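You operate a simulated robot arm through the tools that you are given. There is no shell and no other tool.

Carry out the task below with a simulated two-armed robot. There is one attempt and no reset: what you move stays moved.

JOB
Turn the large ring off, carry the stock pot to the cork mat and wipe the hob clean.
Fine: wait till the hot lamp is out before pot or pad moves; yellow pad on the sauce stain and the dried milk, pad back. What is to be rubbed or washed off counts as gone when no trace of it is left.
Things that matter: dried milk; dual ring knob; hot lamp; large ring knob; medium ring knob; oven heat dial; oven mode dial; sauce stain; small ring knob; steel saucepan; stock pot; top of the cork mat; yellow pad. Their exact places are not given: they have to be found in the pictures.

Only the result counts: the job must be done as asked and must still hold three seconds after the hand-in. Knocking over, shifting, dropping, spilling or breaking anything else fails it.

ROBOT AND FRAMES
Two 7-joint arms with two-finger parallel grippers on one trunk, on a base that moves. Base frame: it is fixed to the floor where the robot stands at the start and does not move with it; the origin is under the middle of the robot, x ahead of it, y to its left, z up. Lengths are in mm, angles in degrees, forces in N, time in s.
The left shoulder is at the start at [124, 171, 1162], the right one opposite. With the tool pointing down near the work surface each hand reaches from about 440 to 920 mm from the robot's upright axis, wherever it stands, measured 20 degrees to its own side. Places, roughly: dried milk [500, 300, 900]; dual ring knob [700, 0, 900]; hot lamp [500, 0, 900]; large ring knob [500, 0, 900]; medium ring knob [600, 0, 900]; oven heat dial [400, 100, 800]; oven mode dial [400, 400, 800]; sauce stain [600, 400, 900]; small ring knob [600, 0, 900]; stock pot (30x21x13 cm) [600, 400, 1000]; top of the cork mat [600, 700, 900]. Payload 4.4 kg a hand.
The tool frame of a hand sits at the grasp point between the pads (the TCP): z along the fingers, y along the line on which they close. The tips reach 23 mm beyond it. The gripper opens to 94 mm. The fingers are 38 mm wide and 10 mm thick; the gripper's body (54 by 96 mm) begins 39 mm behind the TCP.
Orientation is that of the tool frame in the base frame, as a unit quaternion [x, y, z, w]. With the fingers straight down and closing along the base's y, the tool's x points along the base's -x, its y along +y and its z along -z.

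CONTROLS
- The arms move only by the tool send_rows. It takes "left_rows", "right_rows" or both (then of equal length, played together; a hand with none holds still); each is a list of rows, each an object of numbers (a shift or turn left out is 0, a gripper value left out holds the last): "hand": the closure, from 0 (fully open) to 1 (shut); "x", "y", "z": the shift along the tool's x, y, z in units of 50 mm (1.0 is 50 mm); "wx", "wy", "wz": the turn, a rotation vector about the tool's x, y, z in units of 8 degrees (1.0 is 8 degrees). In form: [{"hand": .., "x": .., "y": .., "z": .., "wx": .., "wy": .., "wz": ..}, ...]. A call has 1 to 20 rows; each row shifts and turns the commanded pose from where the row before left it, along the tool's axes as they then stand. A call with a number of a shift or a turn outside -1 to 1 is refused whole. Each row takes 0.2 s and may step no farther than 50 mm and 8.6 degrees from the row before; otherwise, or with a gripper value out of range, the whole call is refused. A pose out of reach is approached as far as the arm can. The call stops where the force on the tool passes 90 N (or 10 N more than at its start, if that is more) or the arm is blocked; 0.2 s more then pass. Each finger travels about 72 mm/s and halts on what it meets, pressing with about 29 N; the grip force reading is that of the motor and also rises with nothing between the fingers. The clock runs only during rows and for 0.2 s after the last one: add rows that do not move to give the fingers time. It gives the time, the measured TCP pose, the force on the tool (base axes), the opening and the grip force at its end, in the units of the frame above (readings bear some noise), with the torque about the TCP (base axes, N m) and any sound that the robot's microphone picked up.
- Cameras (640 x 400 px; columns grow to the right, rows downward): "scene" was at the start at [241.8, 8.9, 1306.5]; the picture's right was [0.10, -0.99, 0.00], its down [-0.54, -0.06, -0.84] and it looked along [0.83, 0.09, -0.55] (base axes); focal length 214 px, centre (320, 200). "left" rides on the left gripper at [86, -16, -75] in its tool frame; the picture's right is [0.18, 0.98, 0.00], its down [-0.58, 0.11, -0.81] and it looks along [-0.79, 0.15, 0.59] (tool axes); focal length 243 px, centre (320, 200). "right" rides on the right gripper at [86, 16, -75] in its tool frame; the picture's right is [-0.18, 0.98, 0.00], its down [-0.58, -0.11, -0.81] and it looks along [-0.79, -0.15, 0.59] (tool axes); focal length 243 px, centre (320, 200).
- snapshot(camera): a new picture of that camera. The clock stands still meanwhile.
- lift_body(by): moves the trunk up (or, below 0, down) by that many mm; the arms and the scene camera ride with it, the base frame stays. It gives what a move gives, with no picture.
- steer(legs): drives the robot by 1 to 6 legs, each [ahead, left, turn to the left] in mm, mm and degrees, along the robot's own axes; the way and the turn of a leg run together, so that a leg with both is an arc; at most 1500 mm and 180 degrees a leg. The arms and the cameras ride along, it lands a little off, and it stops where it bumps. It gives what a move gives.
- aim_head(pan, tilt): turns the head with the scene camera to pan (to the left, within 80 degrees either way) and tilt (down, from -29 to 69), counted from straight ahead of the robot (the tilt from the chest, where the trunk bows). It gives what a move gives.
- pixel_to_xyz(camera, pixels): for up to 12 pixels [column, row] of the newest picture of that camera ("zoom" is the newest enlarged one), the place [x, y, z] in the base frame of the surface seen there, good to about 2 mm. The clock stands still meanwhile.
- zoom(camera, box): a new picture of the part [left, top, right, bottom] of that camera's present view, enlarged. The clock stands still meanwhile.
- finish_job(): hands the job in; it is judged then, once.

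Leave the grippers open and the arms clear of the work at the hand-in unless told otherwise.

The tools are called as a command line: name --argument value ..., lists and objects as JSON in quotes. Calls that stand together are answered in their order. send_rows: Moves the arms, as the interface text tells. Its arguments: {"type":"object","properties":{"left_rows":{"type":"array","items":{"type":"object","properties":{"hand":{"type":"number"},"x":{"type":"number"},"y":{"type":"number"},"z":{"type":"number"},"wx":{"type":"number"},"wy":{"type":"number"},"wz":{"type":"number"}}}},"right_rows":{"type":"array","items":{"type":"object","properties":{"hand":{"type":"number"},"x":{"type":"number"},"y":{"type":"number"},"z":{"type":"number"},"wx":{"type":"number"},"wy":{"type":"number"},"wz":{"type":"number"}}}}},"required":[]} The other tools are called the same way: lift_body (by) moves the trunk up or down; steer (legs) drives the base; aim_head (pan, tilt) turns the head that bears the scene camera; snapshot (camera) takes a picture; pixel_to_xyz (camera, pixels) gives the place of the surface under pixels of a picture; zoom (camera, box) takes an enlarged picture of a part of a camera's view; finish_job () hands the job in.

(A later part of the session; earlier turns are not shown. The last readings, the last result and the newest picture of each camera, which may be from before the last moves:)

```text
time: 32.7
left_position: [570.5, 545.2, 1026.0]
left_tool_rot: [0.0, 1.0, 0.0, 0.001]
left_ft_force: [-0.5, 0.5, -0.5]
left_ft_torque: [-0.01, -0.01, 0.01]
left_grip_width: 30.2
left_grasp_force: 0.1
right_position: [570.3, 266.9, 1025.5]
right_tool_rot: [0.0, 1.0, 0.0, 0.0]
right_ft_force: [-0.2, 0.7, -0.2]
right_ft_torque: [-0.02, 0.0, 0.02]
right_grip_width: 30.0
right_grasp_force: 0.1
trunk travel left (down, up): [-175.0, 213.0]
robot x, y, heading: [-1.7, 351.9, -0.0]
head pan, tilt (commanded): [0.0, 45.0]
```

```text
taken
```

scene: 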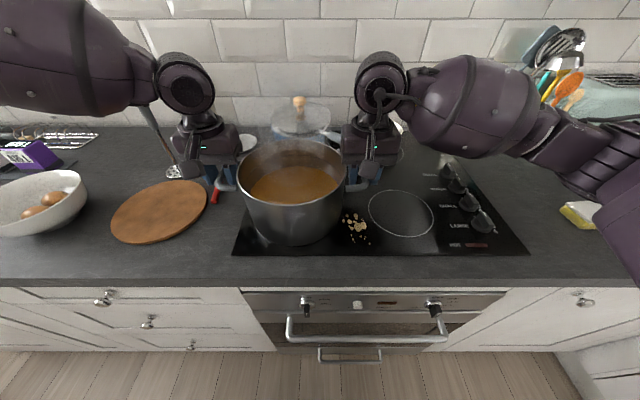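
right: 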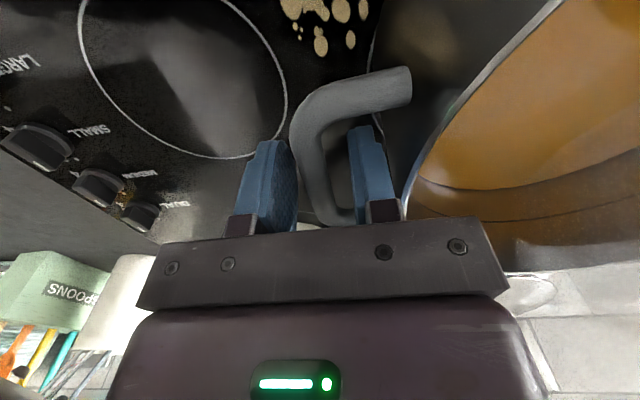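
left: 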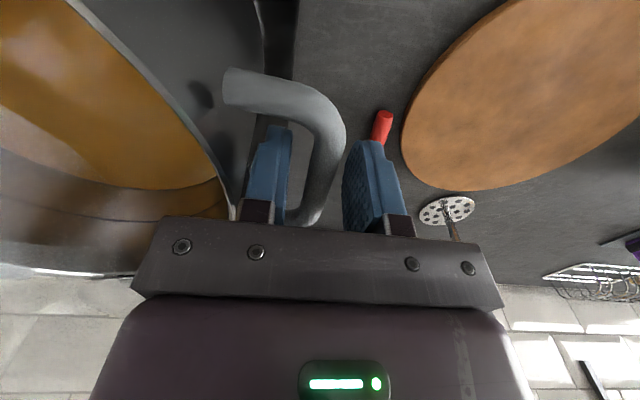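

Both finger pairs straddle the bars. I close both grippers.

send_rows --left_rows '[{"hand": 0.8}, {"hand": 0.9}, {"hand": 1.0}, {"hand": 1.0}, {"hand": 1.0}]' --right_rows '[{"hand": 0.8}, {"hand": 0.9}, {"hand": 1.0}, {"hand": 1.0}, {"hand": 1.0}]'

```text
time: 33.9
left_position: [571.2, 547.4, 1025.4]
left_tool_rot: [0.0, 1.0, 0.001, 0.0]
left_ft_force: [-1.9, 15.3, -0.1]
left_ft_torque: [0.01, -0.48, -0.52]
left_grip_width: 12.5
left_grasp_force: 29.1
right_position: [570.9, 265.3, 1025.9]
right_tool_rot: [0.001, 1.0, -0.001, -0.001]
right_ft_force: [1.3, -23.2, -0.1]
right_ft_torque: [-0.07, -0.01, -0.1]
right_grip_width: 12.9
right_grasp_force: 28.8
trunk travel left (down, up): [-175.0, 213.0]
robot x, y, heading: [-3.1, 352.6, -0.0]
head pan, tilt (commanded): [0.0, 45.0]
```

Both bars are held; a slight sideways strain (15 and −23 N). I ease each hand outward by 2 mm to relieve it.

send_rows --left_rows '[{"y": 0.04}, {}, {}]' --right_rows '[{"y": -0.04}, {}, {}]'

```text
time: 34.7
left_position: [571.0, 546.3, 1025.3]
left_tool_rot: [0.002, 1.0, -0.002, -0.001]
left_ft_force: [1.0, -8.4, -0.7]
left_ft_torque: [-0.02, 0.47, -0.09]
left_grip_width: 13.0
left_grasp_force: 28.6
right_position: [571.1, 265.1, 1024.4]
right_tool_rot: [-0.001, 1.0, 0.002, 0.0]
right_ft_force: [5.5, 5.3, -0.5]
right_ft_torque: [0.05, -0.11, -0.37]
right_grip_width: 12.6
right_grasp_force: 28.8
trunk travel left (down, up): [-175.0, 213.0]
robot x, y, heading: [-2.1, 352.4, 0.1]
head pan, tilt (commanded): [0.0, 45.0]
```

Strain is small now. I lift the trunk by 12 mm as a test.

lift_body --by 12

snapshot --camera "scene"

snapshot --camera "right"

```text
time: 35.3
left_position: [569.8, 549.5, 1038.9]
left_tool_rot: [0.0, 1.0, -0.001, 0.001]
left_ft_force: [-8.2, -3.9, 9.8]
left_ft_torque: [-0.06, -0.34, 0.07]
left_grip_width: 12.7
left_grasp_force: 29.1
right_position: [569.6, 264.9, 1038.7]
right_tool_rot: [0.0, 1.0, 0.001, 0.001]
right_ft_force: [-1.5, 6.4, 11.0]
right_ft_torque: [0.18, 0.16, -0.91]
right_grip_width: 12.5
right_grasp_force: 28.6
trunk travel left (down, up): [-187.0, 201.0]
robot x, y, heading: [-0.7, 353.3, -0.2]
head pan, tilt (commanded): [0.0, 45.0]
```

```text
taken
```

scene: 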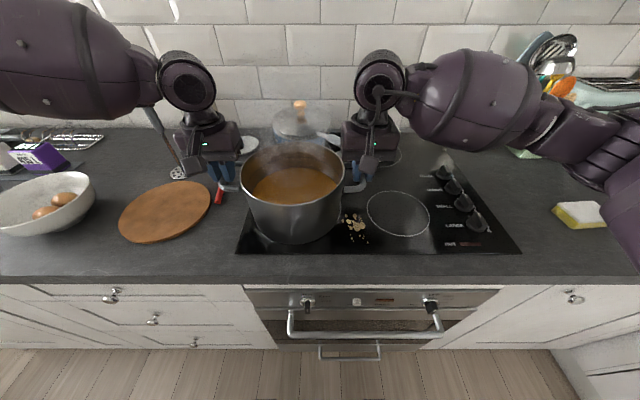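

```text
taken
```

right: 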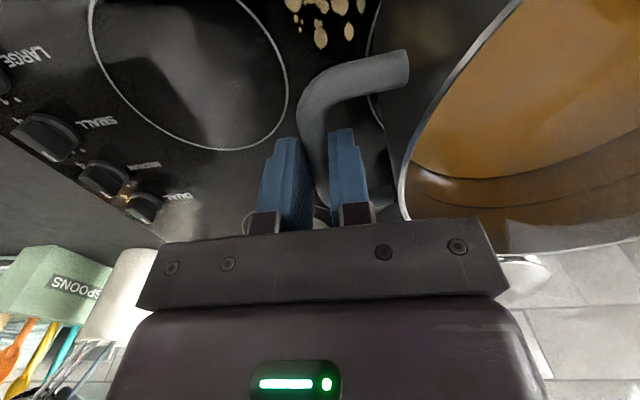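

Each hand takes about 10 N, so the pot weighs ~2.1 kg. I check the rim height to see whether it's off the ring.

pixel_to_xyz --camera "scene" --pixels '[[290, 208], [291, 207], [290, 141], [245, 170], [342, 170], [290, 240]]'

zoom --camera "scene" --box '[220, 130, 380, 260]'

```text
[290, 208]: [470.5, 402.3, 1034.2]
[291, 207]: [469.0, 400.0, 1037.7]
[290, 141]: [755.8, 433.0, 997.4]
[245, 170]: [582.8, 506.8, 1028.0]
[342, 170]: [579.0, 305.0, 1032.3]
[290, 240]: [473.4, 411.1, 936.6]
```

```text
3.08 times, centred on (300, 195) of scene
```

zoom: 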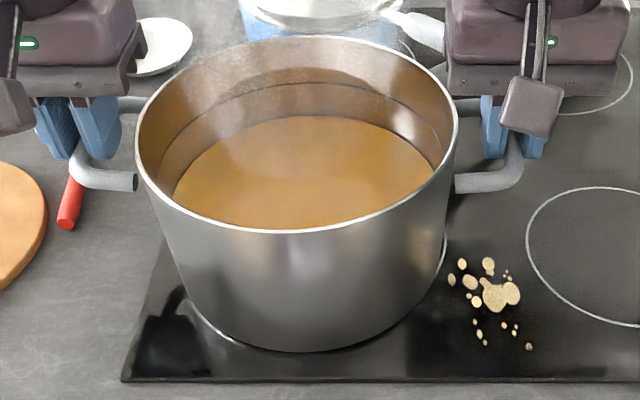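

pixel_to_xyz --camera "zoom" --pixels '[[300, 230], [310, 230], [300, 40], [138, 150], [457, 150], [300, 228], [250, 225], [350, 224], [105, 180], [490, 182]]'

```text
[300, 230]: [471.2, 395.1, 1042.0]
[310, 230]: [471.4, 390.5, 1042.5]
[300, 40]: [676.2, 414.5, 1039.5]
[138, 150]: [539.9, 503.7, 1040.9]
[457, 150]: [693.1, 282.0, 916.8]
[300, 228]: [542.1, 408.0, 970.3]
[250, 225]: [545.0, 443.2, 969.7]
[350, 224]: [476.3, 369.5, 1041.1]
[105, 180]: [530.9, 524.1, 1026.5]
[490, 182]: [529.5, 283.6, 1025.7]
```

The rim is still at z 1042 although the hands rose 13 mm: the bars slipped between the pads. I'll open, rise, and instead tilt each hand 45° outward so the lower finger cups the bar from below. First open and rise.

send_rows --left_rows '[{"hand": 0.68}, {"hand": 0.68}, {"hand": 0.68}, {"z": -0.5}, {"z": -0.5}, {"z": -0.5}, {}]' --right_rows '[{"hand": 0.68}, {"hand": 0.68}, {"hand": 0.68}, {"z": -0.5}, {"z": -0.5}, {"z": -0.5}, {}]'

snapshot --camera "scene"

```text
time: 36.9
left_position: [570.0, 547.1, 1110.8]
left_tool_rot: [-0.001, 1.0, 0.0, 0.0]
left_ft_force: [0.1, 0.1, -0.5]
left_ft_torque: [-0.01, 0.03, -0.03]
left_grip_width: 30.3
left_grasp_force: 0.1
right_position: [570.7, 262.5, 1112.4]
right_tool_rot: [0.0, 1.0, 0.0, 0.0]
right_ft_force: [0.4, -0.2, 0.5]
right_ft_torque: [-0.02, 0.04, 0.0]
right_grip_width: 29.8
right_grasp_force: 0.0
trunk travel left (down, up): [-187.0, 201.0]
robot x, y, heading: [-3.1, 353.4, 0.2]
head pan, tilt (commanded): [0.0, 45.0]
```

```text
taken
```

scene: 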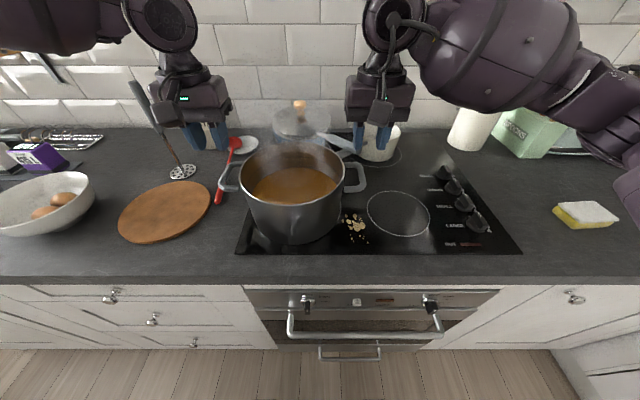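

The pot stands unchanged. I shift the hands 55 mm outward and tilt each 45° (left wx +, right wx −).

send_rows --left_rows '[{"y": 0.55}, {"y": 0.55}, {"wx": 0.9375}, {"wx": 0.9375}, {"wx": 0.9375}, {"wx": 0.9375}, {"wx": 0.9375}, {"wx": 0.9375}, {}, {}]' --right_rows '[{"y": -0.55}, {"y": -0.55}, {"wx": -0.9375}, {"wx": -0.9375}, {"wx": -0.9375}, {"wx": -0.9375}, {"wx": -0.9375}, {"wx": -0.9375}, {}, {}]'

snapshot --camera "scene"

snapshot --camera "left"

snapshot --camera "right"

```text
time: 39.1
left_position: [569.2, 604.6, 1112.4]
left_tool_rot: [0.0, 0.924, -0.383, 0.0]
left_ft_force: [-0.2, -0.5, -0.4]
left_ft_torque: [-0.01, -0.03, 0.01]
left_grip_width: 30.0
left_grasp_force: 0.1
right_position: [570.0, 210.1, 1111.8]
right_tool_rot: [0.0, 0.924, 0.384, 0.0]
right_ft_force: [0.1, 0.8, 0.1]
right_ft_torque: [0.0, 0.0, 0.01]
right_grip_width: 30.2
right_grasp_force: 0.0
trunk travel left (down, up): [-187.0, 201.0]
robot x, y, heading: [0.6, 352.9, -0.0]
head pan, tilt (commanded): [0.0, 45.0]
```

```text
taken
```

scene: 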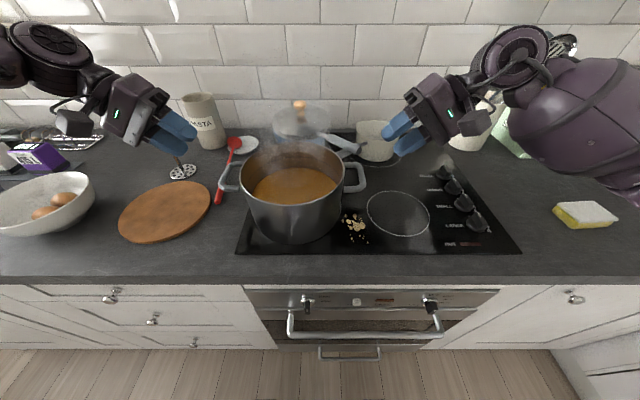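

```text
taken
```

left: 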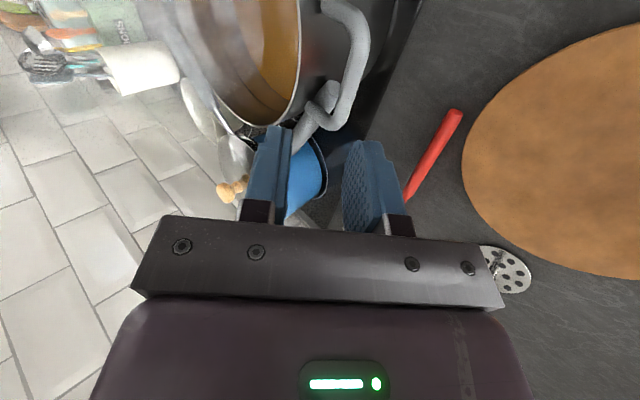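

```text
taken
```

right: 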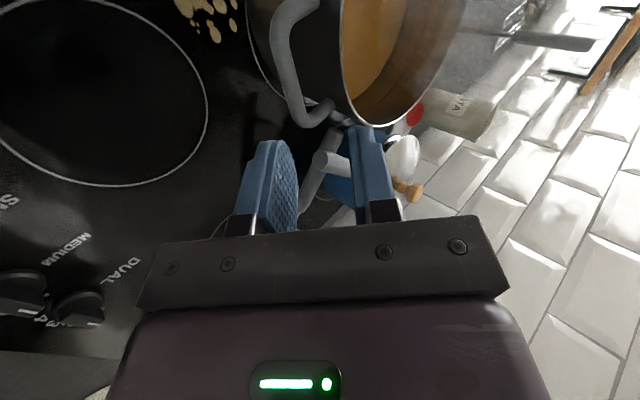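

Tilted fine. I remeasure the bars: left picture around (362, 40–100), right picture around (282, 40–100).

pixel_to_xyz --camera "left" --pixels '[[360, 50], [353, 80], [347, 105], [347, 60], [368, 60], [300, 60]]'

pixel_to_xyz --camera "right" --pixels '[[282, 50], [287, 80], [293, 100], [273, 60], [294, 60], [341, 60]]'

pixel_to_xyz --camera "scene" --pixels '[[95, 185], [85, 176], [50, 233], [10, 192], [184, 172], [132, 85], [150, 125], [95, 195], [90, 205]]'

```text
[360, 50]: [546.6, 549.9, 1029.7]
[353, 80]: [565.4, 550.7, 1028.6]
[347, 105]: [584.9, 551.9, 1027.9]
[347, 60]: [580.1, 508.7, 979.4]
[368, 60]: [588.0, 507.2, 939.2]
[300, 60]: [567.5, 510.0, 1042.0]
```

```text
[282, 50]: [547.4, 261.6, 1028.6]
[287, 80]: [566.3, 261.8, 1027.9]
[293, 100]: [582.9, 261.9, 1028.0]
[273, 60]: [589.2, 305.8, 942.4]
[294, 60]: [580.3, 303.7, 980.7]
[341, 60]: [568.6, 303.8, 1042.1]
```

```text
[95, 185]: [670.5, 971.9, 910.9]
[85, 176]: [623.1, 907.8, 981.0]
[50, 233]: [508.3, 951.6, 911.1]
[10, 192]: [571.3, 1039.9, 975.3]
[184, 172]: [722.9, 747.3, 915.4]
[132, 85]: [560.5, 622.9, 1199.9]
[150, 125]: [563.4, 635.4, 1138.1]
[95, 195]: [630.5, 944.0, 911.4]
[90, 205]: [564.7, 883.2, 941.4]
```

Bars refined: left (y 546, z 1024), right (y 265.7, z 1024). I align sideways in the tool frame and advance most of the way along the fingers.

send_rows --left_rows '[{"y": 0.42, "x": -0.03}, {"z": 0.5}, {"z": 0.5}, {"z": 0.5}, {}]' --right_rows '[{"y": -0.455, "x": -0.02}, {"z": 0.49}, {"z": 0.49}, {"z": 0.49}, {}]'

snapshot --camera "left"

snapshot --camera "right"

```text
time: 40.3
left_position: [569.8, 565.1, 1044.7]
left_tool_rot: [0.0, 0.924, -0.383, 0.001]
left_ft_force: [0.0, 0.1, -0.2]
left_ft_torque: [0.01, -0.01, 0.0]
left_grip_width: 30.2
left_grasp_force: 0.0
right_position: [571.5, 244.8, 1044.8]
right_tool_rot: [0.0, 0.924, 0.383, 0.001]
right_ft_force: [0.4, 0.7, -0.5]
right_ft_torque: [0.02, 0.02, 0.03]
right_grip_width: 30.1
right_grasp_force: 0.1
trunk travel left (down, up): [-187.0, 201.0]
robot x, y, heading: [-3.9, 351.2, 0.1]
head pan, tilt (commanded): [0.0, 45.0]
```

```text
taken
```

left: 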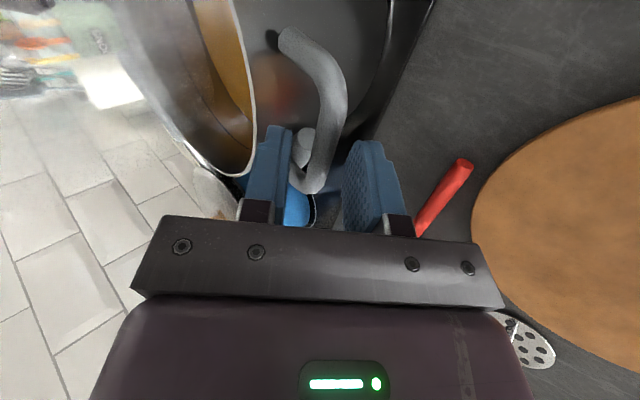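

```text
taken
```

right: 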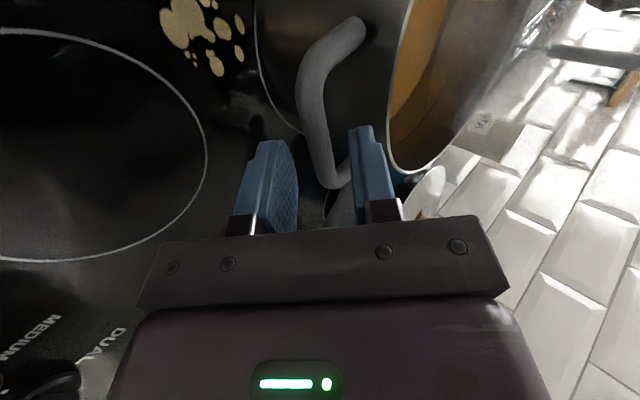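

Bars sit between the fingers. I advance the last ~21 mm and close.

send_rows --left_rows '[{"z": 0.2, "y": 0.02}, {"z": 0.2}, {}, {"hand": 0.8}, {"hand": 0.9}, {"hand": 1.0}, {"hand": 1.0}, {}]' --right_rows '[{"z": 0.21}, {"z": 0.21}, {}, {"hand": 0.8}, {"hand": 0.9}, {"hand": 1.0}, {"hand": 1.0}, {}]'

snapshot --camera "left"

snapshot --camera "right"

```text
time: 42.1
left_position: [570.9, 551.8, 1028.3]
left_tool_rot: [0.0, 0.924, -0.382, -0.001]
left_ft_force: [-3.3, 14.6, -0.3]
left_ft_torque: [0.2, -0.65, -0.66]
left_grip_width: 12.8
left_grasp_force: 29.2
right_position: [571.7, 261.2, 1029.2]
right_tool_rot: [0.001, 0.924, 0.382, -0.001]
right_ft_force: [-1.6, -14.4, -0.3]
right_ft_torque: [-0.06, 0.68, -0.05]
right_grip_width: 12.3
right_grasp_force: 29.3
trunk travel left (down, up): [-187.0, 201.0]
robot x, y, heading: [2.1, 354.0, -0.2]
head pan, tilt (commanded): [0.0, 45.0]
```

```text
taken
```

left: 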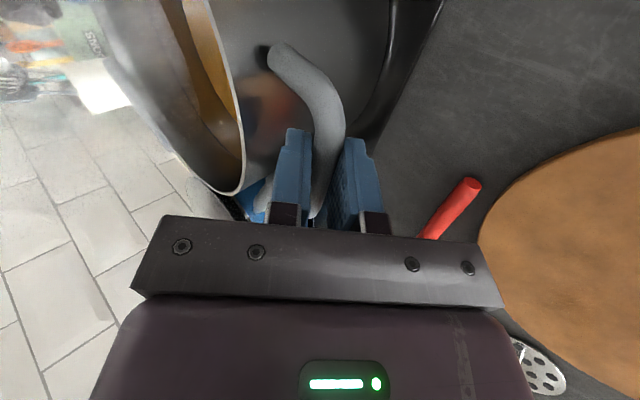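

```text
taken
```

right: 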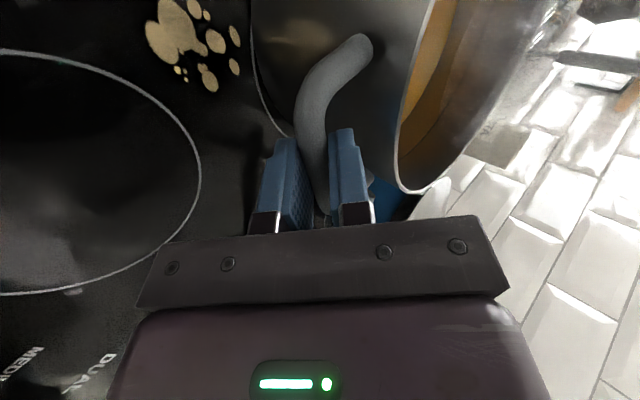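

Both bars are firmly cupped; the hands press slightly inwards, good. I lift the trunk 15 mm and check the rim.

lift_body --by 15

zoom --camera "scene" --box '[220, 130, 380, 260]'

pixel_to_xyz --camera "zoom" --pixels '[[300, 226], [300, 228], [300, 230], [250, 225], [350, 224], [105, 180], [490, 182], [300, 300]]'

```text
time: 42.7
left_position: [572.9, 552.9, 1040.7]
left_tool_rot: [-0.001, 0.924, -0.383, -0.003]
left_ft_force: [-4.7, 16.8, -11.1]
left_ft_torque: [0.13, -0.28, -0.99]
left_grip_width: 12.7
left_grasp_force: 29.0
right_position: [573.7, 259.6, 1040.3]
right_tool_rot: [0.001, 0.924, 0.382, -0.002]
right_ft_force: [5.1, -16.9, -12.3]
right_ft_torque: [-0.11, 0.27, -0.31]
right_grip_width: 12.7
right_grasp_force: 29.1
trunk travel left (down, up): [-202.0, 186.0]
robot x, y, heading: [-0.1, 351.0, 0.1]
head pan, tilt (commanded): [0.0, 45.0]
```

```text
3.08 times, centred on (300, 195) of scene
```

zoom: 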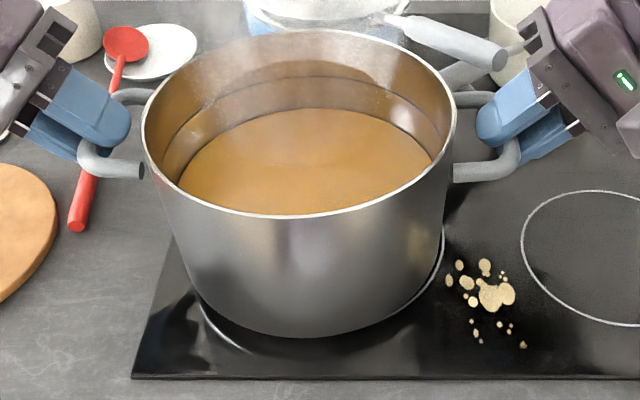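

```text
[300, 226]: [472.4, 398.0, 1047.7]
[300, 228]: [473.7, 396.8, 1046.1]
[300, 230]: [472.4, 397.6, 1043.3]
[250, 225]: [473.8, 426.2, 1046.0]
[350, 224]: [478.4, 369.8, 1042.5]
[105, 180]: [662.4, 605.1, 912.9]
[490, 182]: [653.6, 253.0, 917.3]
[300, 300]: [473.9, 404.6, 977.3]
```

The ring line is now visible below the pot and each hand carries ~12 N, so the pot is off the hob. I check that it's level.

pixel_to_xyz --camera "zoom" --pixels '[[300, 214], [300, 216], [143, 130], [146, 150], [453, 150], [455, 130], [300, 31], [130, 168], [470, 172], [250, 330]]'

lift_body --by 25

snapshot --camera "scene"

```text
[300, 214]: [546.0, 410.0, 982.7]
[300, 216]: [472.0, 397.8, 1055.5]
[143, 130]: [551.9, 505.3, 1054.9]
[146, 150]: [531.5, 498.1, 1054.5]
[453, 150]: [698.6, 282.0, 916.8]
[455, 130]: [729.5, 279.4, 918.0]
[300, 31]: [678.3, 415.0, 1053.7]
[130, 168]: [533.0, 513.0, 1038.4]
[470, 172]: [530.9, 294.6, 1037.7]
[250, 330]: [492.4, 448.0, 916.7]
```

```text
time: 43.5
left_position: [572.4, 551.4, 1070.9]
left_tool_rot: [-0.001, 0.925, -0.38, 0.002]
left_ft_force: [-2.1, 20.8, -12.5]
left_ft_torque: [0.14, 0.4, -0.6]
left_grip_width: 12.8
left_grasp_force: 29.5
right_position: [573.0, 259.9, 1065.8]
right_tool_rot: [0.001, 0.924, 0.383, -0.001]
right_ft_force: [3.5, -21.9, -12.6]
right_ft_torque: [-0.21, -0.35, -0.2]
right_grip_width: 12.9
right_grasp_force: 29.0
trunk travel left (down, up): [-227.0, 161.0]
robot x, y, heading: [0.6, 355.1, -0.1]
head pan, tilt (commanded): [0.0, 45.0]
```

```text
taken
```

scene: 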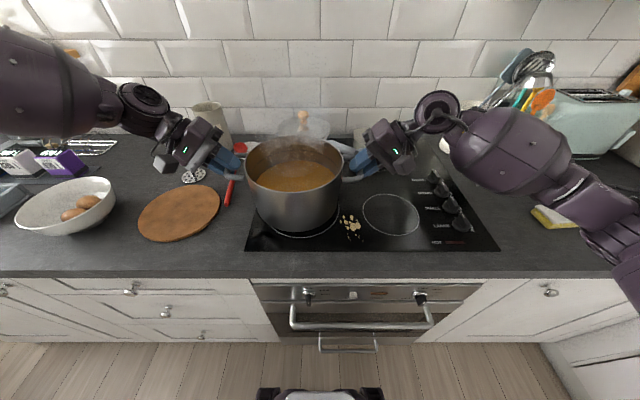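

The pot hangs ~38 mm above the hob, level. I drive 316 mm to the left to bring it over the mat.

steer --legs '[[0, 316, 0]]'

snapshot --camera "scene"

```text
time: 46.8
left_position: [569.7, 868.6, 1073.1]
left_tool_rot: [0.0, 0.925, -0.38, 0.005]
left_ft_force: [0.3, 28.4, -11.0]
left_ft_torque: [0.23, -0.12, 0.0]
left_grip_width: 12.6
left_grasp_force: 28.8
right_position: [571.7, 575.2, 1068.4]
right_tool_rot: [0.001, 0.924, 0.382, 0.0]
right_ft_force: [0.4, -28.1, -11.1]
right_ft_torque: [-0.28, 0.2, 0.13]
right_grip_width: 12.6
right_grasp_force: 29.1
trunk travel left (down, up): [-227.0, 161.0]
robot x, y, heading: [1.3, 664.5, 0.4]
head pan, tilt (commanded): [0.0, 45.0]
```

```text
taken
```

scene: 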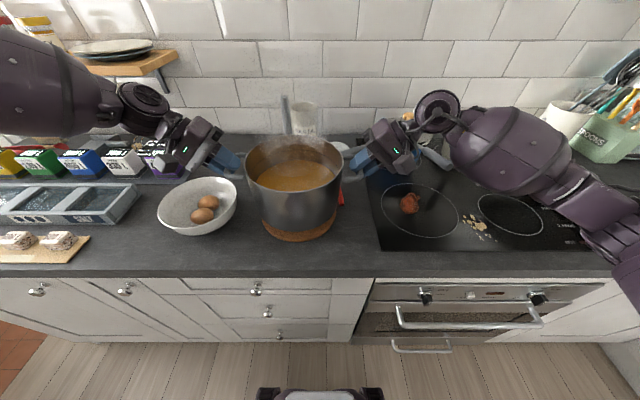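

The sauce stain shows now at (410, 203) on the large ring. I measure the pot's rim and the visible mat edge to check centring.

zoom --camera "scene" --box '[220, 120, 370, 250]'

pixel_to_xyz --camera "zoom" --pixels '[[320, 300], [310, 313], [110, 170], [525, 170], [300, 495], [240, 480], [230, 460], [440, 470], [300, 60], [465, 430], [310, 316], [310, 318]]'

```text
3.08 times, centred on (295, 185) of scene
```

zoom: 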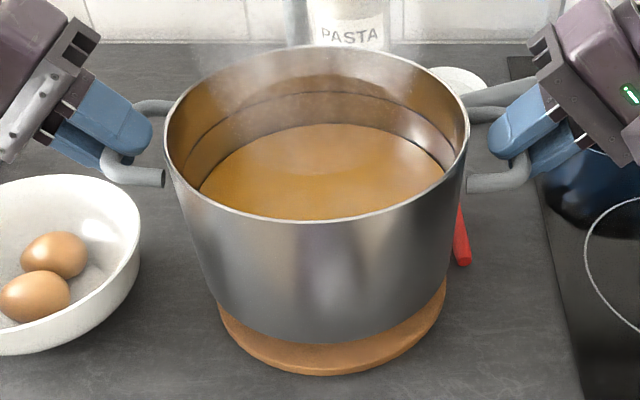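

```text
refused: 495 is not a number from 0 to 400
```

Same measurements with pixels inside the zoom picture: rim front (317, 219), left (168, 150), right (466, 150), mat edge (300, 372), (225, 320), (440, 310).

pixel_to_xyz --camera "zoom" --pixels '[[317, 220], [317, 222], [168, 150], [467, 150], [317, 48], [300, 362], [340, 362], [228, 325], [440, 310], [420, 330], [320, 335], [133, 172]]'

```text
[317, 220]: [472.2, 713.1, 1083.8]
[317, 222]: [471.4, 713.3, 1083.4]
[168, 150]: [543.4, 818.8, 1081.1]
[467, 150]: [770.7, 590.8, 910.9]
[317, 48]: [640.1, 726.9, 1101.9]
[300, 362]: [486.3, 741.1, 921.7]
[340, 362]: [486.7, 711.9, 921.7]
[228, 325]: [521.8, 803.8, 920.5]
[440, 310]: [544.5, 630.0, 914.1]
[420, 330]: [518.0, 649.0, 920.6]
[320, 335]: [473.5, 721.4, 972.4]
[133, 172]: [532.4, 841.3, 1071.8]
```

The pot is centred over the mat to within ~3 mm (pot [575.5, 720.5], mat [578, 722]). Its bottom is ~36 mm above the mat. I lower the trunk 30 mm.

lift_body --by -30

zoom --camera "scene" --box '[220, 120, 370, 250]'

```text
time: 47.6
left_position: [569.4, 868.0, 1043.5]
left_tool_rot: [0.001, 0.925, -0.38, 0.004]
left_ft_force: [0.0, -1.4, -11.7]
left_ft_torque: [0.09, -0.04, -0.1]
left_grip_width: 12.8
left_grasp_force: 28.3
right_position: [570.1, 574.4, 1038.6]
right_tool_rot: [0.0, 0.924, 0.382, 0.0]
right_ft_force: [-1.1, 1.2, -11.0]
right_ft_torque: [-0.11, 0.12, 0.15]
right_grip_width: 12.8
right_grasp_force: 29.7
trunk travel left (down, up): [-197.0, 191.0]
robot x, y, heading: [-1.7, 665.7, 0.2]
head pan, tilt (commanded): [0.0, 45.0]
```

```text
3.08 times, centred on (295, 185) of scene
```

zoom: 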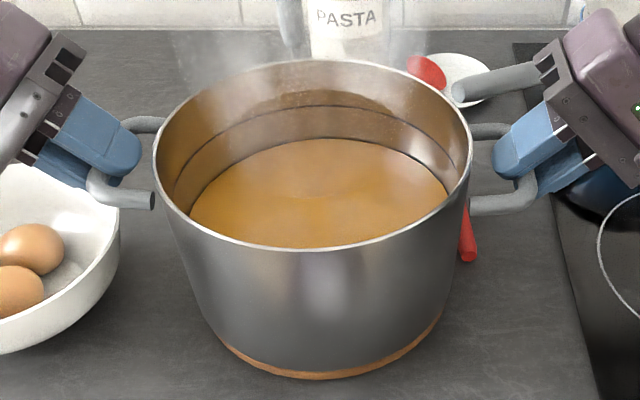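

Close to the mat now, forces still ~11 N each. I lower 5 mm and read the load.

lift_body --by -5

```text
time: 48.1
left_position: [570.3, 867.7, 1036.6]
left_tool_rot: [0.001, 0.925, -0.38, 0.004]
left_ft_force: [0.2, -1.0, -11.3]
left_ft_torque: [0.09, 0.02, -0.11]
left_grip_width: 12.9
left_grasp_force: 28.8
right_position: [572.2, 575.8, 1032.4]
right_tool_rot: [0.001, 0.924, 0.382, -0.001]
right_ft_force: [-0.3, 0.4, -11.2]
right_ft_torque: [-0.02, 0.02, 0.13]
right_grip_width: 12.3
right_grasp_force: 29.2
trunk travel left (down, up): [-192.0, 196.0]
robot x, y, heading: [-1.0, 671.4, -0.1]
head pan, tilt (commanded): [0.0, 45.0]
```

Not yet touching. Another 3 mm.

lift_body --by -3

```text
time: 48.6
left_position: [569.0, 869.1, 1036.5]
left_tool_rot: [0.0, 0.925, -0.379, 0.006]
left_ft_force: [1.2, 4.4, -7.8]
left_ft_torque: [0.17, 0.0, -0.18]
left_grip_width: 12.7
left_grasp_force: 29.2
right_position: [571.6, 576.3, 1033.0]
right_tool_rot: [0.0, 0.924, 0.382, 0.002]
right_ft_force: [-0.5, -3.7, 1.6]
right_ft_torque: [0.03, 0.45, 0.53]
right_grip_width: 12.3
right_grasp_force: 28.9
trunk travel left (down, up): [-189.0, 199.0]
robot x, y, heading: [-0.8, 668.0, 0.0]
head pan, tilt (commanded): [0.0, 45.0]
```

The right side has landed; the left still carries 8 N. I lower the left hand 3 mm (tool y and z equally).

send_rows --left_rows '[{"z": 0.021, "y": 0.021}, {"z": 0.021, "y": 0.021}, {}]'

```text
time: 49.4
left_position: [568.8, 869.7, 1033.3]
left_tool_rot: [0.001, 0.925, -0.38, 0.006]
left_ft_force: [2.0, 17.3, 3.1]
left_ft_torque: [0.08, 0.42, -0.62]
left_grip_width: 12.8
left_grasp_force: 29.0
right_position: [571.2, 576.6, 1032.0]
right_tool_rot: [0.0, 0.924, 0.382, 0.001]
right_ft_force: [3.7, -5.8, 11.0]
right_ft_torque: [0.05, 0.34, 0.16]
right_grip_width: 12.3
right_grasp_force: 29.3
trunk travel left (down, up): [-189.0, 199.0]
robot x, y, heading: [-3.8, 663.9, -0.0]
head pan, tilt (commanded): [0.0, 45.0]
```

The pot now rests on the mat (both hands press slightly down). I open both grippers to 30 mm.

send_rows --left_rows '[{"hand": 0.68}, {"hand": 0.68}, {"hand": 0.68}, {}]' --right_rows '[{"hand": 0.68}, {"hand": 0.68}, {"hand": 0.68}, {}]'

snapshot --camera "left"

snapshot --camera "right"

zoom --camera "scene" --box '[220, 120, 370, 250]'

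```text
time: 50.4
left_position: [568.8, 867.7, 1031.9]
left_tool_rot: [0.001, 0.925, -0.379, 0.005]
left_ft_force: [-0.5, -0.1, -0.7]
left_ft_torque: [-0.01, 0.02, 0.01]
left_grip_width: 29.9
left_grasp_force: 0.1
right_position: [569.9, 576.6, 1031.8]
right_tool_rot: [0.0, 0.924, 0.383, -0.001]
right_ft_force: [0.7, 0.0, -0.4]
right_ft_torque: [0.02, 0.01, -0.01]
right_grip_width: 30.2
right_grasp_force: 0.1
trunk travel left (down, up): [-189.0, 199.0]
robot x, y, heading: [-1.5, 669.1, 0.3]
head pan, tilt (commanded): [0.0, 45.0]
```

```text
taken
```

left: 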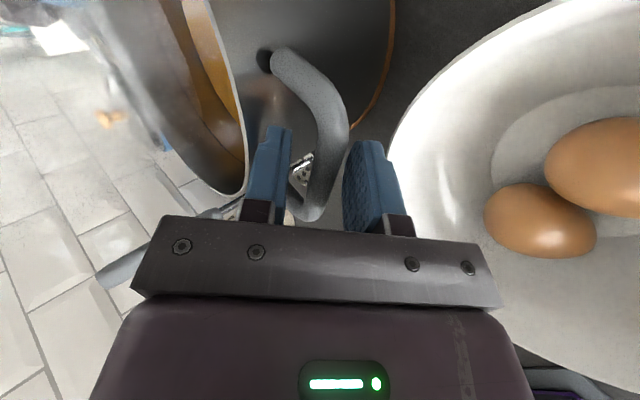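

```text
taken
```

right: 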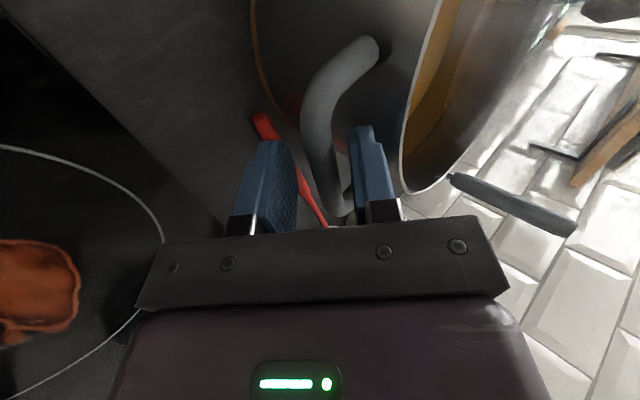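

```text
3.08 times, centred on (295, 185) of scene
```

zoom: 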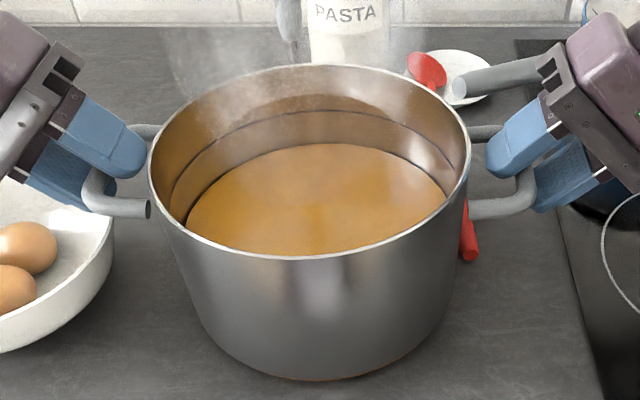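

Released and the pot stands on the mat. I retreat both hands along their fingers by ~90 mm.

send_rows --left_rows '[{"z": -0.3}, {"z": -0.5}, {"z": -0.5}, {"z": -0.5}, {}]' --right_rows '[{"z": -0.3}, {"z": -0.5}, {"z": -0.5}, {"z": -0.5}, {}]'

snapshot --camera "scene"

zoom --camera "scene" --box '[220, 120, 370, 250]'

pixel_to_xyz --camera "zoom" --pixels '[[310, 257], [310, 259], [152, 165], [300, 378], [250, 372], [350, 374], [310, 67]]'

```text
time: 51.6
left_position: [569.3, 931.2, 1096.2]
left_tool_rot: [0.0, 0.925, -0.379, 0.004]
left_ft_force: [0.5, 0.4, -0.4]
left_ft_torque: [0.01, 0.0, -0.03]
left_grip_width: 30.2
left_grasp_force: 0.0
right_position: [572.2, 512.8, 1094.7]
right_tool_rot: [0.001, 0.924, 0.383, 0.0]
right_ft_force: [0.1, 0.2, -0.4]
right_ft_torque: [0.0, -0.02, 0.0]
right_grip_width: 30.3
right_grasp_force: 0.1
trunk travel left (down, up): [-189.0, 199.0]
robot x, y, heading: [1.0, 667.4, 0.1]
head pan, tilt (commanded): [0.0, 45.0]
```

```text
taken
```

scene: 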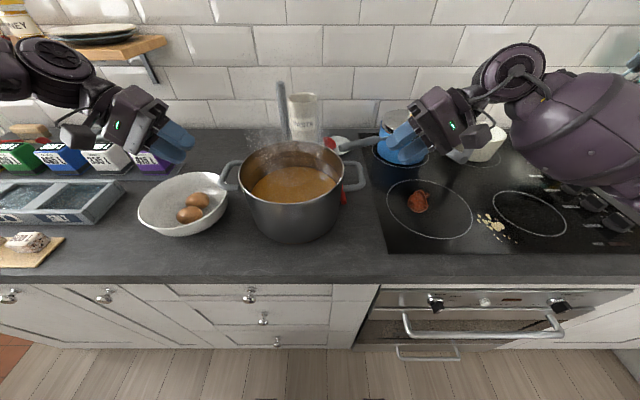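

```text
3.08 times, centred on (295, 185) of scene
```

zoom: 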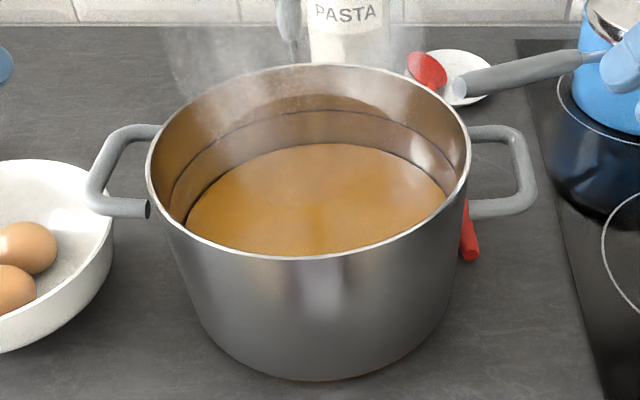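

```text
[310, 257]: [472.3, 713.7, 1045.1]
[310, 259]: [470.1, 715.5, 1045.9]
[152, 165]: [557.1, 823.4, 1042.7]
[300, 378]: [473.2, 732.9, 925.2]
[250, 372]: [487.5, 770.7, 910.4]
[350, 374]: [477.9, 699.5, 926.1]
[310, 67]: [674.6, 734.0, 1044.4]
```

The pot stands on the mat (rim z 1045, centred at ~[574, 720]). Now I straighten both hands and raise them 100 mm.

send_rows --left_rows '[{"wx": -0.9375, "hand": 0}, {"wx": -0.9375}, {"wx": -0.9375}, {"wx": -0.9375}, {"wx": -0.9375}, {"wx": -0.9375}, {"z": -0.7}, {"z": -0.7}, {"z": -0.6}, {}]' --right_rows '[{"wx": 0.9375, "hand": 0}, {"wx": 0.9375}, {"wx": 0.9375}, {"wx": 0.9375}, {"wx": 0.9375}, {"wx": 0.9375}, {"z": -0.7}, {"z": -0.7}, {"z": -0.6}, {}]'

```text
time: 53.8
left_position: [568.1, 931.2, 1197.2]
left_tool_rot: [-0.001, 1.0, 0.003, 0.005]
left_ft_force: [-0.4, 0.5, -0.3]
left_ft_torque: [0.01, 0.0, -0.02]
left_grip_width: 93.8
left_grasp_force: 0.1
right_position: [571.4, 511.9, 1193.7]
right_tool_rot: [0.0, 1.0, -0.001, -0.001]
right_ft_force: [0.4, 0.1, 0.3]
right_ft_torque: [-0.01, 0.01, -0.04]
right_grip_width: 93.9
right_grasp_force: 0.1
trunk travel left (down, up): [-189.0, 199.0]
robot x, y, heading: [3.7, 668.4, 0.1]
head pan, tilt (commanded): [0.0, 45.0]
```

Both hands are vertical and high. I drive back right by 667 mm to reach the yellow pad.

steer --legs '[[0, -667, 0]]'

aim_head --pan -15 --tilt 45

snapshot --camera "scene"

snapshot --camera "right"

```text
time: 60.1
left_position: [567.4, 264.1, 1196.3]
left_tool_rot: [0.003, 1.0, 0.003, 0.005]
left_ft_force: [0.3, 0.5, 0.6]
left_ft_torque: [-0.01, -0.01, -0.02]
left_grip_width: 94.1
left_grasp_force: 0.0
right_position: [567.3, -154.7, 1193.3]
right_tool_rot: [0.004, 1.0, 0.0, 0.0]
right_ft_force: [0.5, 0.2, -0.7]
right_ft_torque: [0.01, -0.01, 0.0]
right_grip_width: 94.0
right_grasp_force: 0.0
trunk travel left (down, up): [-189.0, 199.0]
robot x, y, heading: [-0.4, 4.3, -0.7]
head pan, tilt (commanded): [0.0, 45.0]
```

```text
time: 60.9
left_position: [566.7, 264.4, 1195.6]
left_tool_rot: [0.002, 1.0, 0.004, 0.005]
left_ft_force: [-0.6, 0.4, -1.0]
left_ft_torque: [0.02, -0.02, -0.03]
left_grip_width: 93.8
left_grasp_force: 0.1
right_position: [568.0, -155.4, 1192.9]
right_tool_rot: [0.004, 1.0, 0.001, 0.0]
right_ft_force: [0.0, 0.8, -0.4]
right_ft_torque: [-0.02, -0.01, 0.0]
right_grip_width: 93.9
right_grasp_force: 0.1
trunk travel left (down, up): [-189.0, 199.0]
robot x, y, heading: [-2.0, 3.3, -0.4]
head pan, tilt (commanded): [-15.0, 45.0]
```

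```text
taken
```

scene: 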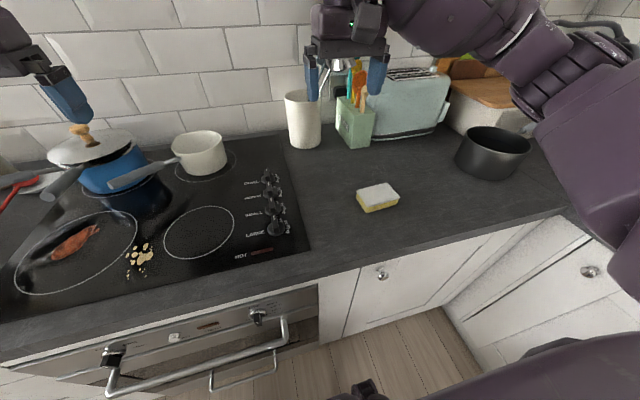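

```text
taken
```

right: 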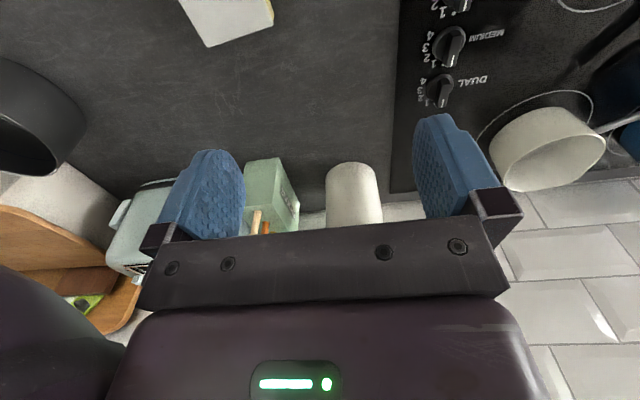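

The pad lies at (378, 197). I zoom to get its corners, and also the stains at (72, 243) and (140, 258).

zoom --camera "scene" --box '[345, 170, 410, 220]'

pixel_to_xyz --camera "zoom" --pixels '[[120, 165], [120, 180], [185, 260], [190, 275], [430, 220], [425, 205], [360, 115], [360, 100], [180, 320], [120, 215], [430, 275], [280, 190]]'

```text
8.00 times, centred on (378, 195) of scene
```

zoom: 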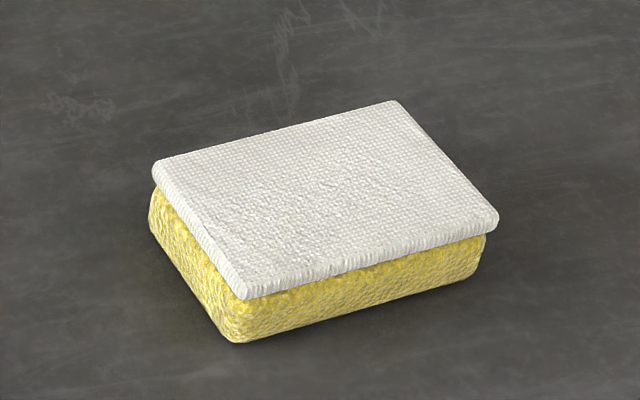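

```text
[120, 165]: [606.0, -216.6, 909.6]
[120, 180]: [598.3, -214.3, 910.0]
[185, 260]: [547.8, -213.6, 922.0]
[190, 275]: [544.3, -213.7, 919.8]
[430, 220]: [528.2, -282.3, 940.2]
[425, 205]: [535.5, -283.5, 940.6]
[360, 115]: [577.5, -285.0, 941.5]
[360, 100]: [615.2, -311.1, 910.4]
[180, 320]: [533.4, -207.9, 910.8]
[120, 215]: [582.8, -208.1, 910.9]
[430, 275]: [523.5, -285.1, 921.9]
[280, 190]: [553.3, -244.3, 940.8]
```

I take the four top corners: (158, 168), (393, 105), (493, 220), (245, 293).

pixel_to_xyz --camera "zoom" --pixels '[[160, 170], [392, 106], [492, 220], [246, 290], [235, 335], [485, 275], [155, 215], [325, 195]]'

zoom --camera "scene" --box '[0, 190, 200, 310]'

pixel_to_xyz --camera "zoom" --pixels '[[165, 200], [215, 165], [265, 145], [315, 115], [310, 140], [270, 165], [200, 210], [400, 200], [440, 190], [485, 210], [430, 270], [470, 180]]'

```text
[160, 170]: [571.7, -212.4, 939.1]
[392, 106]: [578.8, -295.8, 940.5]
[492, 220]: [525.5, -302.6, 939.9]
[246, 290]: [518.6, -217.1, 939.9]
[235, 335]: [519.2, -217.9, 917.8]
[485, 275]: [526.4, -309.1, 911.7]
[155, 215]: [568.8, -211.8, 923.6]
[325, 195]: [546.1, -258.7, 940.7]
```

```text
3.20 times, centred on (100, 250) of scene
```

zoom: 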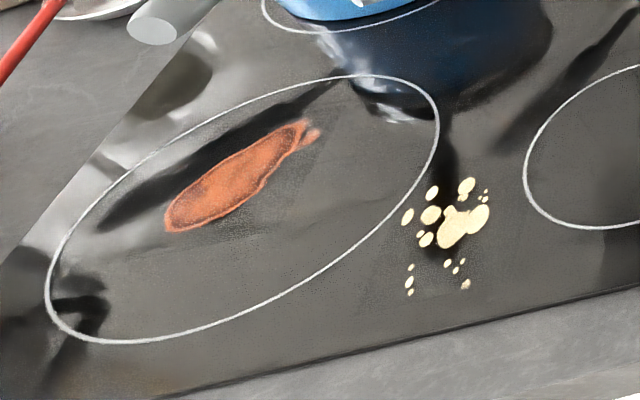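

```text
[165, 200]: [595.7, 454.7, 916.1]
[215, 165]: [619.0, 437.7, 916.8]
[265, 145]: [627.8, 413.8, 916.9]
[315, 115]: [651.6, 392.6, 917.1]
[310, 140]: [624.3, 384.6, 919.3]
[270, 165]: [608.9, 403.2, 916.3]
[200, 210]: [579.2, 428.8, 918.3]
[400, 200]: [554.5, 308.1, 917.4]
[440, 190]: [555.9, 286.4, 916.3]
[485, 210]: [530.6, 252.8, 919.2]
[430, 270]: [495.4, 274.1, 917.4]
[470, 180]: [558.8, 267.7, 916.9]
```

Pad: centre ≈ [548.7, −257], short side (~56 mm) along x turned ~6°, top z 941. The sauce spans x 575–652, y 385–458; the milk x 490–562, y 250–310. I check the blue pot and its handle, which stand near the sauce's back end.

aim_head --pan 30 --tilt 40

snapshot --camera "scene"

snapshot --camera "left"

```text
time: 62.0
left_position: [566.2, 265.3, 1197.3]
left_tool_rot: [0.003, 1.0, 0.004, 0.006]
left_ft_force: [0.2, 0.4, 0.4]
left_ft_torque: [-0.01, -0.05, 0.01]
left_grip_width: 94.0
left_grasp_force: 0.0
right_position: [568.2, -153.9, 1193.2]
right_tool_rot: [0.004, 1.0, 0.0, -0.001]
right_ft_force: [-0.6, 0.5, 0.0]
right_ft_torque: [0.04, -0.01, 0.03]
right_grip_width: 94.0
right_grasp_force: 0.1
trunk travel left (down, up): [-189.0, 199.0]
robot x, y, heading: [-2.5, 8.3, -0.6]
head pan, tilt (commanded): [30.0, 40.0]
```

```text
taken
```

scene: 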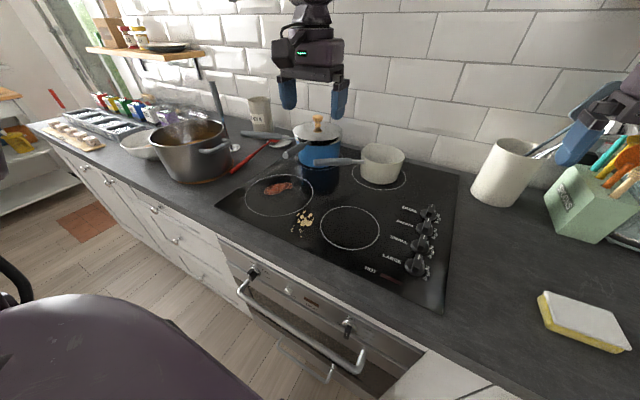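

```text
taken
```

left: 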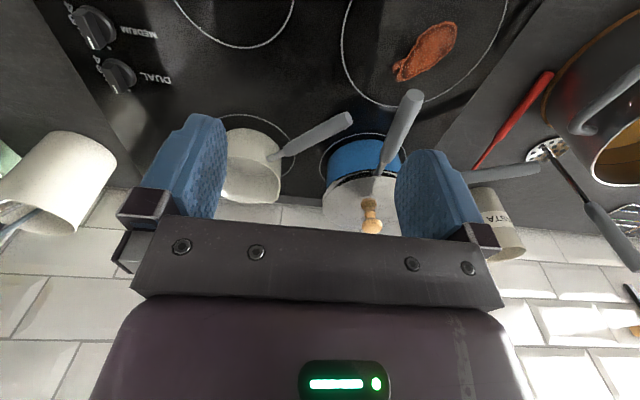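

I measure the blue pot's handle tip (413, 97), its body, and the sauce outline in the left picture.

pixel_to_xyz --camera "left" --pixels '[[412, 97], [414, 92], [395, 140], [365, 150], [348, 118], [438, 25], [452, 32], [400, 75], [425, 60], [395, 66], [430, 45], [385, 165]]'

zoom --camera "left" --box '[330, 0, 530, 130]'

```text
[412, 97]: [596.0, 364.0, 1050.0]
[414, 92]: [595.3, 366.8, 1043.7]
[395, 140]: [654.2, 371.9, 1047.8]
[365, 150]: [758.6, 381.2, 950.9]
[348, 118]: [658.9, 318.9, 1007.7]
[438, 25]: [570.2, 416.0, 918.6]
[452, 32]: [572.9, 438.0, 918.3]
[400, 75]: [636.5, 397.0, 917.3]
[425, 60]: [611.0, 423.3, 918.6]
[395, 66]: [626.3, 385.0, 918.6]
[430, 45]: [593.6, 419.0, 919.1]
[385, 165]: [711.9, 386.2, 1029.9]
```

```text
3.08 times, centred on (430, 65) of left
```

zoom: 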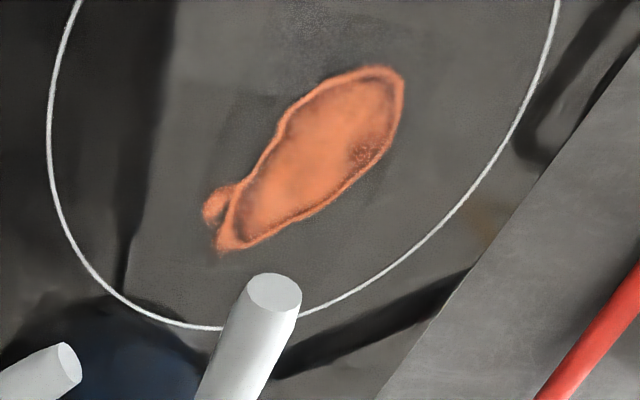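

The blue pot's handle overhangs to [596, 364, ~1040], so when wiping the sauce the hand must stay left of it. I'll grip the pad near its left (+y) end so it sticks out to the right. First: move over the pad and turn the hand 84°.

send_rows --right_rows '[{"x": 0.215, "y": -0.81}, {"x": 0.215, "y": -0.81}, {"wz": 0.955}, {"wz": 0.955}, {"wz": 0.955}, {"wz": 0.955}, {"wz": 0.955}, {"wz": 0.955}, {"wz": 0.955}, {"wz": 0.955}, {"wz": 0.955}, {"wz": 0.955}, {"wz": 0.955}, {"z": 0.9}, {"z": 0.9}, {"z": 0.9}, {}]'

aim_head --pan -20 --tilt 45

snapshot --camera "right"

snapshot --camera "scene"

```text
time: 65.6
left_position: [567.0, 265.2, 1197.9]
left_tool_rot: [0.002, 1.0, 0.004, 0.005]
left_ft_force: [-0.5, 0.8, 0.3]
left_ft_torque: [0.01, 0.01, -0.01]
left_grip_width: 94.0
left_grasp_force: 0.1
right_position: [545.0, -234.8, 1060.4]
right_tool_rot: [0.673, 0.74, 0.0, 0.001]
right_ft_force: [-0.1, 0.8, -0.3]
right_ft_torque: [0.01, -0.01, 0.01]
right_grip_width: 93.9
right_grasp_force: 0.0
trunk travel left (down, up): [-189.0, 199.0]
robot x, y, heading: [-5.6, 6.3, -0.4]
head pan, tilt (commanded): [30.0, 40.0]
```

```text
time: 66.8
left_position: [567.3, 264.3, 1197.3]
left_tool_rot: [0.003, 1.0, 0.003, 0.005]
left_ft_force: [-0.3, 0.2, -0.7]
left_ft_torque: [0.02, -0.02, -0.01]
left_grip_width: 94.3
left_grasp_force: 0.1
right_position: [546.1, -236.3, 1059.4]
right_tool_rot: [0.673, 0.74, 0.0, 0.0]
right_ft_force: [0.5, 0.7, 0.6]
right_ft_torque: [-0.04, -0.02, 0.03]
right_grip_width: 93.9
right_grasp_force: 0.1
trunk travel left (down, up): [-189.0, 199.0]
robot x, y, heading: [-3.9, 5.6, -0.3]
head pan, tilt (commanded): [-20.0, 45.0]
```

```text
taken
```

right: 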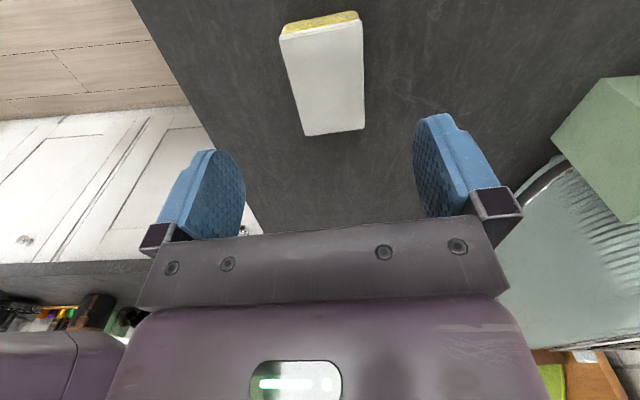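

```text
taken
```

scene: 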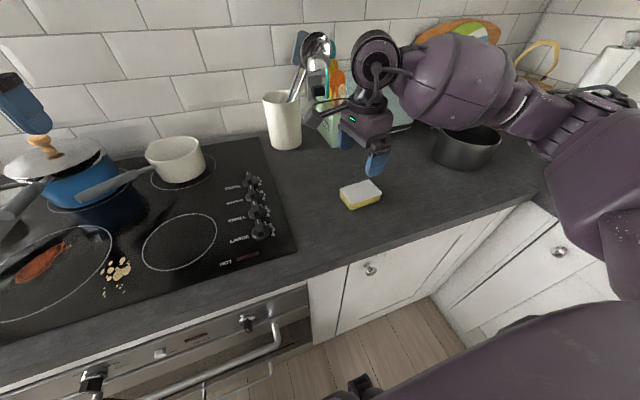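

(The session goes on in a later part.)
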